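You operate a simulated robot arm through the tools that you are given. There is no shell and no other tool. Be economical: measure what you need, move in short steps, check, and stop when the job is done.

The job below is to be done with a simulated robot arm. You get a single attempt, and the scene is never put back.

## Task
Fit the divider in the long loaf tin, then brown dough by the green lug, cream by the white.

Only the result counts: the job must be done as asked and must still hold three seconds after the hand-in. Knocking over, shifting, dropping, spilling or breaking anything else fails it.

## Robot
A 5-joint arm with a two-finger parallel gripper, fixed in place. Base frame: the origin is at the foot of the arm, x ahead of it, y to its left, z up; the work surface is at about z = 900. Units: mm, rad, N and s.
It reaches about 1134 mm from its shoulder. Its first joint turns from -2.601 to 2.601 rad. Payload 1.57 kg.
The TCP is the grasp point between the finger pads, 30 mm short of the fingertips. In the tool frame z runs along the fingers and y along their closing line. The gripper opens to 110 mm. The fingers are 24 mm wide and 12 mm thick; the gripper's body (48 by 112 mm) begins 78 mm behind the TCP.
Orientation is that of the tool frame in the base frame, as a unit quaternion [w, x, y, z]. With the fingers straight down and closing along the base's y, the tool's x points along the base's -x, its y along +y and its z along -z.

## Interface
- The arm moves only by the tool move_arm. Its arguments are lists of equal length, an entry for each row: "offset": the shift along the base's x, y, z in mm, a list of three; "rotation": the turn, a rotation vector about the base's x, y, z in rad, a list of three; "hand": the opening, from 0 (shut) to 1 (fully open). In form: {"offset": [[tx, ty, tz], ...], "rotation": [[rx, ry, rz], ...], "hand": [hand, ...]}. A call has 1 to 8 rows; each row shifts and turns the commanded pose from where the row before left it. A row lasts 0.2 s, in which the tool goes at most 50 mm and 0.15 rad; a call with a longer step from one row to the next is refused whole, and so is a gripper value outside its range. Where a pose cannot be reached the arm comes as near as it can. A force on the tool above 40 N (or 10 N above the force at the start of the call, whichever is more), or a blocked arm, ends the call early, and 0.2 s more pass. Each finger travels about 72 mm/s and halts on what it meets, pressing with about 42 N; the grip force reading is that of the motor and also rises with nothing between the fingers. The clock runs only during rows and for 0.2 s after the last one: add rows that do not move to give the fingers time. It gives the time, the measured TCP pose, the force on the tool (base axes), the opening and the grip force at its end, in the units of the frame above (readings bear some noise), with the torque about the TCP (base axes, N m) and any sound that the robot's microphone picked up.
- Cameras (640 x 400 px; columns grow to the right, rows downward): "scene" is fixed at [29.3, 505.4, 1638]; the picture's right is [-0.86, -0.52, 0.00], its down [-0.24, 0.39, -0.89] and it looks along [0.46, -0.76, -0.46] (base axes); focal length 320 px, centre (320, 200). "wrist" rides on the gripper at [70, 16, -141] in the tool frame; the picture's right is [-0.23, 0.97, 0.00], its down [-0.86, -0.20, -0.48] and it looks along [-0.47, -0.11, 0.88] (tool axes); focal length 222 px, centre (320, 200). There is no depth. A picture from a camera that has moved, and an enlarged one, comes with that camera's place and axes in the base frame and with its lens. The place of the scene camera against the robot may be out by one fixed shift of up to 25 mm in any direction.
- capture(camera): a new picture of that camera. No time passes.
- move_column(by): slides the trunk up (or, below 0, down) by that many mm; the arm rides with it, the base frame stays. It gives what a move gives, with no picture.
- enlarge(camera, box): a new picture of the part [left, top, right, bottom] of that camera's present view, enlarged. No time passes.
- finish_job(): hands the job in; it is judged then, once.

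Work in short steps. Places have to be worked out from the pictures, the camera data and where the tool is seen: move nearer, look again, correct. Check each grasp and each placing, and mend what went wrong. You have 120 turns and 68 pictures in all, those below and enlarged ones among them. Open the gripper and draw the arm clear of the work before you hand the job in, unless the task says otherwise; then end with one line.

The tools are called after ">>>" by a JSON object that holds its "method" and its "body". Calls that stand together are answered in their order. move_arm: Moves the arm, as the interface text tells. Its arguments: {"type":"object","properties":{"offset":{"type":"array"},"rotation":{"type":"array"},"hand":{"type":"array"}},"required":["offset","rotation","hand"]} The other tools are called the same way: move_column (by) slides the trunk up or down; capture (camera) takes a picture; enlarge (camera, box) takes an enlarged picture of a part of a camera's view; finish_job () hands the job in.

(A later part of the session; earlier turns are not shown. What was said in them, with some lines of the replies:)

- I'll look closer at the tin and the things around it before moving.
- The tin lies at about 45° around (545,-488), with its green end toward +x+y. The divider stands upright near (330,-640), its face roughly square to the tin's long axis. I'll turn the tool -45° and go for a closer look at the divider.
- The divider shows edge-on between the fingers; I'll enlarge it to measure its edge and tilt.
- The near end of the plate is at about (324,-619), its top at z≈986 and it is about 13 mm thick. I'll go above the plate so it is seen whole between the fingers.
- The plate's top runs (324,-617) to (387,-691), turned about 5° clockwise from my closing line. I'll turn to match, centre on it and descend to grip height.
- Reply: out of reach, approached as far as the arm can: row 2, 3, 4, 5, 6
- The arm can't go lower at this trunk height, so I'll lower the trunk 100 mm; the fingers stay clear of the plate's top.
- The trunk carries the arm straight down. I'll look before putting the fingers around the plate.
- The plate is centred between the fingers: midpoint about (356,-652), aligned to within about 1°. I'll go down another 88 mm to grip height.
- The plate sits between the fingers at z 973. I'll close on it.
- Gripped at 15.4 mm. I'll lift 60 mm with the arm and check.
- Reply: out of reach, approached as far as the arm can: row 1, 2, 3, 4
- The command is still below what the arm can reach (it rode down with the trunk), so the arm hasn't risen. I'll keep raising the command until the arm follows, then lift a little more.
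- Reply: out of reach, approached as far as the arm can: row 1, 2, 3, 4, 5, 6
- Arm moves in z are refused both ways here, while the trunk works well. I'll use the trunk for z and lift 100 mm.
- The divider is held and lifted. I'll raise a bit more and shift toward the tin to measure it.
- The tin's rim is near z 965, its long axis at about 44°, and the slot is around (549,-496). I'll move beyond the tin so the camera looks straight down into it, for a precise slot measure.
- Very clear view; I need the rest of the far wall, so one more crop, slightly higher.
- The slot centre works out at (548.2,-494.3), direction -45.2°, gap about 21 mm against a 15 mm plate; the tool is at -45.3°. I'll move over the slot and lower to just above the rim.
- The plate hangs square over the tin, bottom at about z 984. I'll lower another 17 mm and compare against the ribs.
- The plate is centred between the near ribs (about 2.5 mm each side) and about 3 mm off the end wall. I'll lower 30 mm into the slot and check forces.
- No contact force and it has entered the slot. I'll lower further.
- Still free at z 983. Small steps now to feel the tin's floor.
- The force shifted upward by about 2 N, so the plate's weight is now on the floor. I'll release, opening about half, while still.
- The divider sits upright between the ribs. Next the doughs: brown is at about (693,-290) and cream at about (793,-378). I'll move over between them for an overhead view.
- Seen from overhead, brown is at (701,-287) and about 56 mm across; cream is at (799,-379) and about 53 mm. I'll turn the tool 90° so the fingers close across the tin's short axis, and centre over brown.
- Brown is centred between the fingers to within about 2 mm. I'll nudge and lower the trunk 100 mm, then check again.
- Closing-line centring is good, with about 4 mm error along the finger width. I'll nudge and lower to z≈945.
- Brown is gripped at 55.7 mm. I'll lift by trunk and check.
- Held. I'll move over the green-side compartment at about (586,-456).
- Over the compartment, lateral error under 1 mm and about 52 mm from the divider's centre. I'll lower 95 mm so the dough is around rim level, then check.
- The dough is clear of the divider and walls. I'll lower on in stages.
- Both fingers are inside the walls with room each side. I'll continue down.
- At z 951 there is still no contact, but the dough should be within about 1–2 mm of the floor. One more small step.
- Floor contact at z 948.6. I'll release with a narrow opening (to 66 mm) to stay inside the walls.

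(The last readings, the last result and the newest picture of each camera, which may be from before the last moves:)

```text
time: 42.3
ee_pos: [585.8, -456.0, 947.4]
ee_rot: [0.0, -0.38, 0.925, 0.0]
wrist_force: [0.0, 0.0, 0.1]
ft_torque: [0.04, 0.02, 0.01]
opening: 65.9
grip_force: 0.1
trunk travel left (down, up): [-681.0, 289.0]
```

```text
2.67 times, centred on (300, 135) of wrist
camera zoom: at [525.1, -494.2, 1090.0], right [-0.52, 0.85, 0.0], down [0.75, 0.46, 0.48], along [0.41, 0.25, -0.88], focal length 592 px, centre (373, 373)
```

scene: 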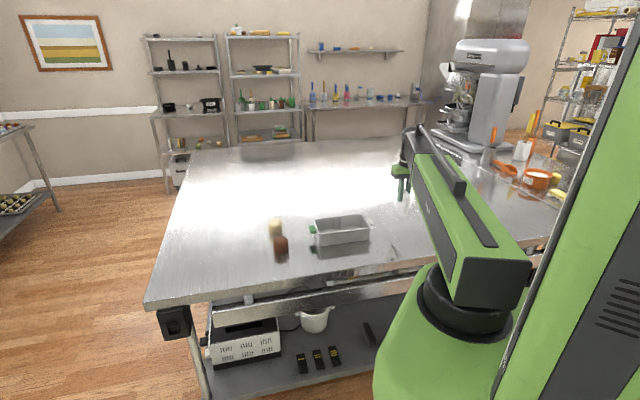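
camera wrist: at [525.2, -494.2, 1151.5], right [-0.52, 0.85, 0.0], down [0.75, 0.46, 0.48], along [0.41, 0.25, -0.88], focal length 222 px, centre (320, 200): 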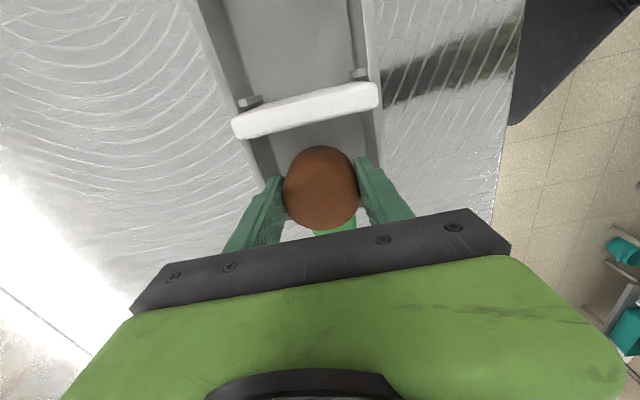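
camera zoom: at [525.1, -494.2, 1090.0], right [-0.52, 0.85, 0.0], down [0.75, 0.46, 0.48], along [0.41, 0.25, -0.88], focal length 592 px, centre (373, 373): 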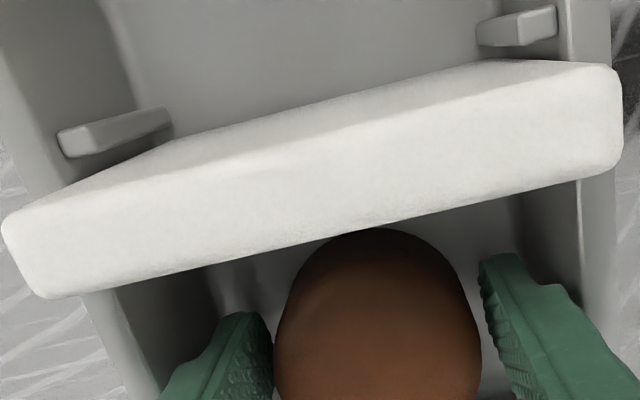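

Released without contact forces. I'll rise straight up and check.

>>> {"method": "move_column", "body": {"by": 150}}

>>> {"method": "capture", "body": {"camera": "wrist"}}

>>> {"method": "enlarge", "body": {"camera": "scene", "box": [260, 180, 380, 255]}}

```text
time: 44.0
ee_pos: [585.9, -456.9, 1097.7]
ee_rot: [0.0, -0.38, 0.925, 0.0]
wrist_force: [-0.2, 1.1, -1.2]
ft_torque: [0.0, -0.03, -0.01]
opening: 65.9
grip_force: 0.1
trunk travel left (down, up): [-831.0, 139.0]
```

```text
29 pictures are left
camera wrist: at [525.2, -494.2, 1239.9], right [-0.52, 0.85, 0.0], down [0.75, 0.46, 0.48], along [0.41, 0.25, -0.88], focal length 222 px, centre (320, 200)
```

wrist: 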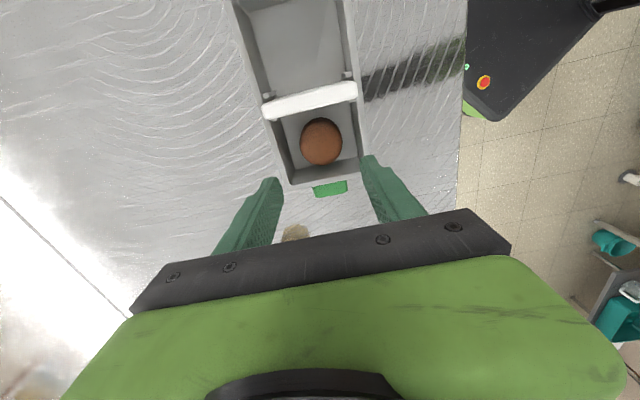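

```text
5.33 times, centred on (320, 218) of scene
camera zoom: at [29.3, 505.4, 1638.0], right [-0.86, -0.52, 0.0], down [-0.24, 0.39, -0.89], along [0.46, -0.76, -0.46], focal length 1705 px, centre (320, 107)
```

zoom: 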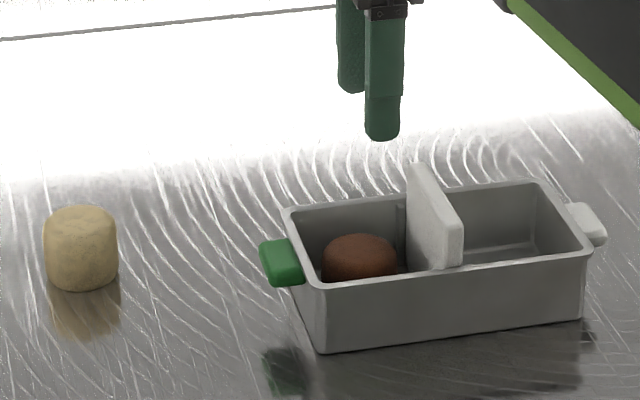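

Brown sits well in the green compartment. Next, over the cream dough at about (799,-379).

>>> {"method": "move_arm", "body": {"offset": [[35.5, 13, 0], [35.5, 13, 0], [35.5, 13, 0], [35.5, 13, 0], [35.5, 13, 0], [35.5, 13, 0], [0, 0, 0]], "rotation": [[0, 0, 0], [0, 0, 0], [0, 0, 0], [0, 0, 0], [0, 0, 0], [0, 0, 0], [0, 0, 0]], "hand": [0.6, 0.6, 0.7, 0.8, 1, 1, 1]}}

>>> {"method": "capture", "body": {"camera": "wrist"}}

```text
time: 45.6
ee_pos: [799.9, -378.3, 1098.4]
ee_rot: [0.0, -0.381, 0.925, -0.001]
wrist_force: [-0.1, 1.0, 0.5]
ft_torque: [0.0, 0.0, 0.0]
opening: 110.0
grip_force: 0.1
trunk travel left (down, up): [-831.0, 139.0]
```

```text
27 pictures are left
camera wrist: at [739.0, -415.3, 1240.1], right [-0.52, 0.85, 0.0], down [0.75, 0.46, 0.48], along [0.41, 0.25, -0.88], focal length 222 px, centre (320, 200)
```

wrist: 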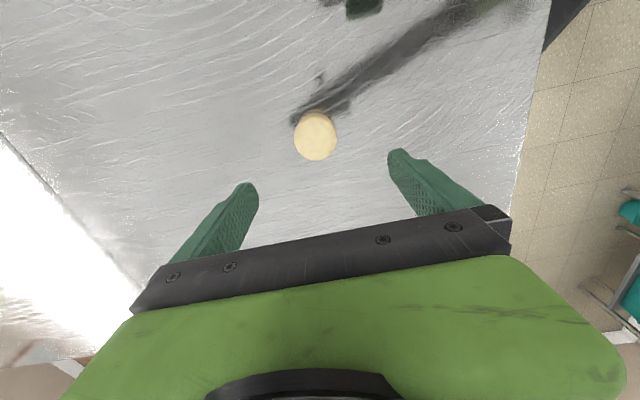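

Cream centre is about (798,-385), so I'll correct by (-2,-7), lower 100 mm and check.

>>> {"method": "move_arm", "body": {"offset": [[-2, -7, 0], [0, 0, 0]], "rotation": [[0, 0, 0], [0, 0, 0]], "hand": [1, 1]}}

>>> {"method": "move_column", "body": {"by": -100}}

>>> {"method": "capture", "body": {"camera": "wrist"}}

```text
time: 46.2
ee_pos: [797.1, -385.7, 1097.3]
ee_rot: [-0.001, -0.38, 0.925, 0.001]
wrist_force: [-1.5, 0.7, -0.5]
ft_torque: [0.01, 0.01, 0.0]
opening: 110.1
grip_force: 0.1
trunk travel left (down, up): [-831.0, 139.0]
```

```text
time: 47.5
ee_pos: [798.8, -384.7, 997.4]
ee_rot: [0.0, -0.381, 0.925, 0.0]
wrist_force: [-0.4, -0.5, -0.1]
ft_torque: [0.04, 0.03, 0.01]
opening: 110.1
grip_force: 0.1
trunk travel left (down, up): [-731.0, 239.0]
```

```text
26 pictures are left
camera wrist: at [736.8, -422.6, 1140.0], right [-0.52, 0.85, 0.0], down [0.75, 0.46, 0.48], along [0.41, 0.25, -0.88], focal length 222 px, centre (320, 200)
```

wrist: 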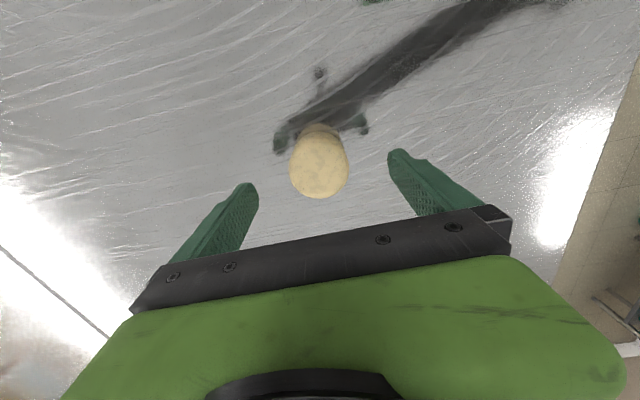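

Centred. I'll lower to z≈945 and close.

>>> {"method": "move_column", "body": {"by": -53}}

>>> {"method": "move_arm", "body": {"offset": [[0, 0, 0], [0, 0, 0], [0, 0, 0], [0, 0, 0]], "rotation": [[0, 0, 0], [0, 0, 0], [0, 0, 0], [0, 0, 0]], "hand": [0.75, 0.6, 0.48, 0.43]}}

```text
time: 48.5
ee_pos: [797.4, -384.4, 945.2]
ee_rot: [0.0, -0.38, 0.925, 0.0]
wrist_force: [-0.2, 0.6, 0.4]
ft_torque: [0.05, -0.02, 0.01]
opening: 110.0
grip_force: 0.0
trunk travel left (down, up): [-678.0, 292.0]
```

```text
time: 49.5
ee_pos: [798.0, -385.9, 944.6]
ee_rot: [0.0, -0.381, 0.925, 0.0]
wrist_force: [0.0, -0.4, 0.1]
ft_torque: [0.01, -0.04, 0.01]
opening: 55.9
grip_force: 41.2
trunk travel left (down, up): [-678.0, 292.0]
```

Gripped at 55.9 mm. I'll lift and carry it to above the white-side compartment at (511,-531).

>>> {"method": "move_column", "body": {"by": 155}}

>>> {"method": "move_arm", "body": {"offset": [[-36, -18.2, 0], [-36, -18.2, 0], [-36, -18.2, 0], [-36, -18.2, 0], [-36, -18.2, 0], [-36, -18.2, 0], [-36, -18.2, 0], [-35, -18.2, 0]], "rotation": [[0, 0, 0], [0, 0, 0], [0, 0, 0], [0, 0, 0], [0, 0, 0], [0, 0, 0], [0, 0, 0], [0, 0, 0]], "hand": [0.48, 0.48, 0.48, 0.48, 0.48, 0.48, 0.48, 0.48]}}

>>> {"method": "move_arm", "body": {"offset": [[0, 0, 0]], "rotation": [[0, 0, 0]], "hand": [0.48]}}

>>> {"method": "capture", "body": {"camera": "wrist"}}

>>> {"method": "enlarge", "body": {"camera": "scene", "box": [280, 160, 400, 235]}}

```text
time: 51.3
ee_pos: [796.7, -385.0, 1100.6]
ee_rot: [0.0, -0.381, 0.925, 0.0]
wrist_force: [0.1, -0.3, -1.0]
ft_torque: [0.0, 0.03, 0.0]
opening: 55.7
grip_force: 42.1
trunk travel left (down, up): [-833.0, 137.0]
```

```text
time: 53.1
ee_pos: [509.9, -529.7, 1099.6]
ee_rot: [0.0, -0.38, 0.925, -0.001]
wrist_force: [-1.2, -0.4, -0.3]
ft_torque: [-0.04, -0.05, 0.0]
opening: 55.8
grip_force: 41.8
trunk travel left (down, up): [-833.0, 137.0]
```

```text
time: 53.5
ee_pos: [511.3, -530.2, 1098.9]
ee_rot: [0.0, -0.381, 0.924, 0.001]
wrist_force: [-1.0, 0.0, -1.5]
ft_torque: [0.04, 0.02, 0.03]
opening: 55.9
grip_force: 42.7
trunk travel left (down, up): [-833.0, 137.0]
```

```text
25 pictures are left
camera wrist: at [449.9, -567.6, 1242.0], right [-0.52, 0.85, 0.0], down [0.75, 0.46, 0.48], along [0.41, 0.25, -0.88], focal length 222 px, centre (320, 200)
```

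wrist: 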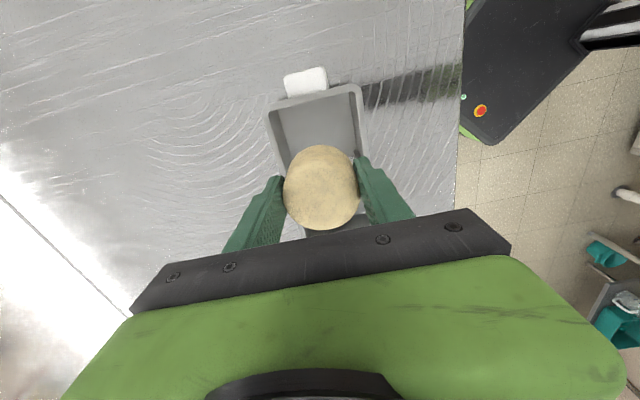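

```text
5.33 times, centred on (340, 198) of scene
camera zoom: at [29.3, 505.4, 1638.0], right [-0.86, -0.52, 0.0], down [-0.24, 0.39, -0.89], along [0.46, -0.76, -0.46], focal length 1705 px, centre (213, 213)
```

zoom: 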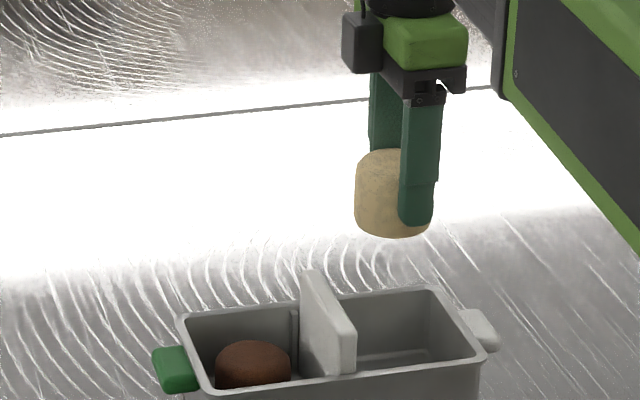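

Well held. I want the lateral centring of this compartment more precisely before going down.

>>> {"method": "enlarge", "body": {"camera": "wrist", "box": [240, 60, 400, 160]}}

```text
4.00 times, centred on (320, 110) of wrist
camera zoom: at [449.9, -567.6, 1242.0], right [-0.52, 0.85, 0.0], down [0.75, 0.46, 0.48], along [0.41, 0.25, -0.88], focal length 888 px, centre (320, 560)
```

zoom: 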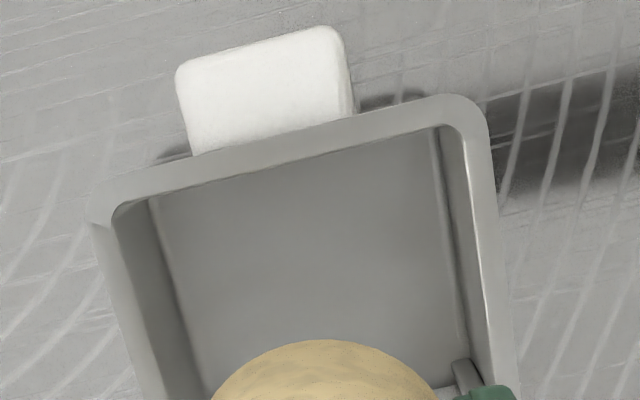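

Walls are at -51.7 and +50.9 mm from the tool axis, so it is centred. I'll lower in stages.

>>> {"method": "move_column", "body": {"by": -90}}

>>> {"method": "enlarge", "body": {"camera": "scene", "box": [280, 180, 400, 255]}}

```text
time: 54.7
ee_pos: [511.3, -529.6, 1010.8]
ee_rot: [0.0, -0.38, 0.925, 0.0]
wrist_force: [-1.3, 0.2, -0.6]
ft_torque: [-0.01, 0.0, 0.03]
opening: 55.9
grip_force: 41.9
trunk travel left (down, up): [-743.0, 227.0]
```

```text
5.33 times, centred on (340, 218) of scene
camera zoom: at [29.3, 505.4, 1638.0], right [-0.86, -0.52, 0.0], down [-0.24, 0.39, -0.89], along [0.46, -0.76, -0.46], focal length 1705 px, centre (213, 107)
```

zoom: 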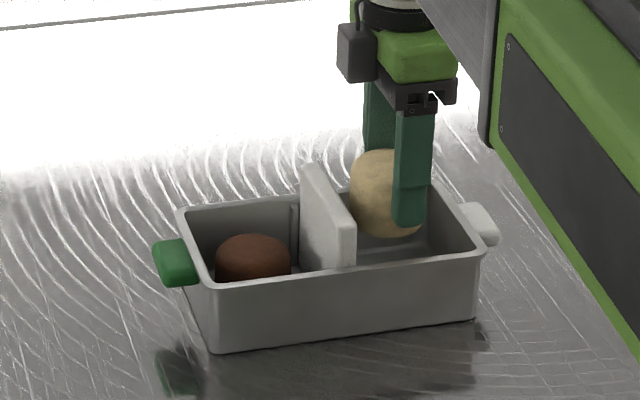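

Clear of the divider and walls. I'll continue down.

>>> {"method": "move_column", "body": {"by": -38}}

>>> {"method": "move_column", "body": {"by": -19}}

```text
time: 55.5
ee_pos: [511.4, -530.0, 972.2]
ee_rot: [0.0, -0.38, 0.925, -0.001]
wrist_force: [-1.2, 1.2, -0.8]
ft_torque: [-0.02, 0.02, -0.01]
opening: 55.8
grip_force: 42.0
trunk travel left (down, up): [-705.0, 265.0]
```

```text
time: 56.2
ee_pos: [510.5, -529.5, 952.0]
ee_rot: [0.0, -0.38, 0.925, 0.0]
wrist_force: [0.3, -0.2, -1.5]
ft_torque: [0.05, 0.02, 0.02]
opening: 56.0
grip_force: 42.0
trunk travel left (down, up): [-686.0, 284.0]
```

At z 952, free. Small steps to touch down.

>>> {"method": "move_column", "body": {"by": -2.5}}

>>> {"method": "move_column", "body": {"by": -1}}

```text
time: 56.7
ee_pos: [510.2, -529.4, 950.5]
ee_rot: [0.0, -0.381, 0.925, 0.0]
wrist_force: [-0.5, 0.2, -1.8]
ft_torque: [-0.01, -0.03, -0.01]
opening: 55.7
grip_force: 41.5
trunk travel left (down, up): [-683.0, 287.0]
```

```text
time: 57.2
ee_pos: [511.3, -530.3, 949.9]
ee_rot: [0.0, -0.379, 0.925, 0.0]
wrist_force: [-0.8, 0.0, -0.8]
ft_torque: [0.02, 0.0, -0.01]
opening: 55.9
grip_force: 41.8
trunk travel left (down, up): [-682.0, 288.0]
```

>>> {"method": "move_column", "body": {"by": -0.7}}

```text
time: 57.7
ee_pos: [510.6, -530.1, 948.6]
ee_rot: [0.0, -0.38, 0.925, 0.0]
wrist_force: [1.3, -0.8, 3.9]
ft_torque: [0.02, -0.01, 0.01]
opening: 55.5
grip_force: 42.2
trunk travel left (down, up): [-682.0, 288.0]
```

Floor contact felt (3.9 N). I'll release to 66 mm and rise.

>>> {"method": "move_arm", "body": {"offset": [[0, 0, 0], [0, 0, 0], [0, 0, 0]], "rotation": [[0, 0, 0], [0, 0, 0], [0, 0, 0]], "hand": [0.55, 0.6, 0.6]}}

>>> {"method": "move_column", "body": {"by": 150}}

>>> {"method": "move_arm", "body": {"offset": [[-30, -30, 0], [-30, -30, 0], [0, 0, 0]], "rotation": [[0, 0, 0], [0, 0, 0], [0, 0, 0]], "hand": [0.6, 0.8, 1]}}

>>> {"method": "enlarge", "body": {"camera": "scene", "box": [260, 180, 380, 255]}}

>>> {"method": "capture", "body": {"camera": "scene"}}

```text
time: 58.5
ee_pos: [510.7, -529.6, 948.9]
ee_rot: [0.001, -0.38, 0.925, 0.001]
wrist_force: [0.2, 0.7, -0.1]
ft_torque: [0.03, -0.01, -0.02]
opening: 66.0
grip_force: 0.0
trunk travel left (down, up): [-682.0, 288.0]
```

```text
time: 60.3
ee_pos: [511.9, -529.7, 1098.6]
ee_rot: [0.001, -0.38, 0.925, 0.0]
wrist_force: [-0.7, -1.0, 0.7]
ft_torque: [-0.01, 0.02, 0.0]
opening: 66.0
grip_force: 0.1
trunk travel left (down, up): [-832.0, 138.0]
```

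```text
time: 61.1
ee_pos: [449.5, -590.1, 1098.4]
ee_rot: [0.0, -0.38, 0.925, -0.001]
wrist_force: [-0.2, 0.5, 0.1]
ft_torque: [-0.01, -0.01, -0.05]
opening: 110.1
grip_force: 0.1
trunk travel left (down, up): [-832.0, 138.0]
```

```text
5.33 times, centred on (320, 218) of scene
camera zoom: at [29.3, 505.4, 1638.0], right [-0.86, -0.52, 0.0], down [-0.24, 0.39, -0.89], along [0.46, -0.76, -0.46], focal length 1705 px, centre (320, 107)
```

zoom: 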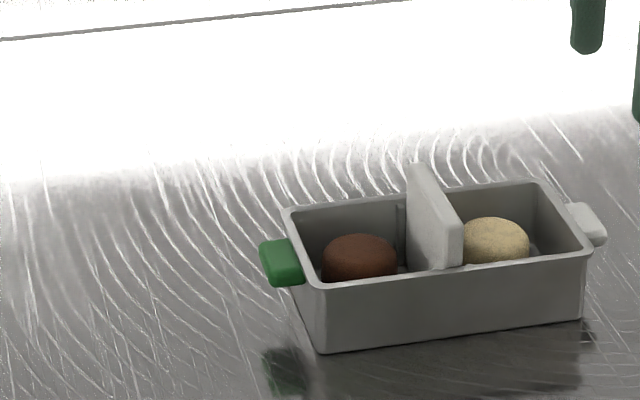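

```text
20 pictures are left
```

scene: 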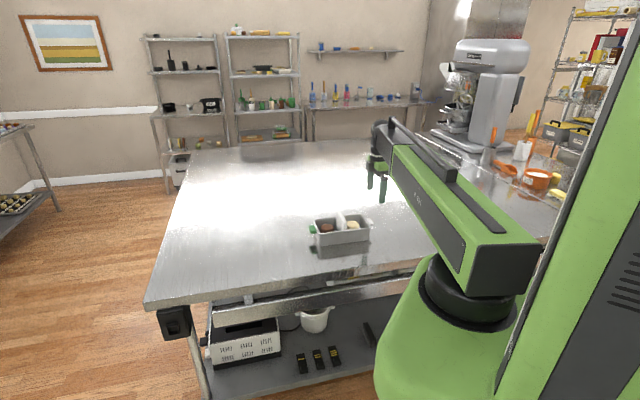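

The divider is seated between the ribs, brown is on the green side and cream on the white side. The gripper is open and clear of the tin, so I'm handing in.

>>> {"method": "finish_job", "body": {}}

```text
The job is handed in.
```

The divider is fitted in the loaf tin, with the brown dough by the green lug and the cream dough by the white; I handed the job in with the gripper open and clear.
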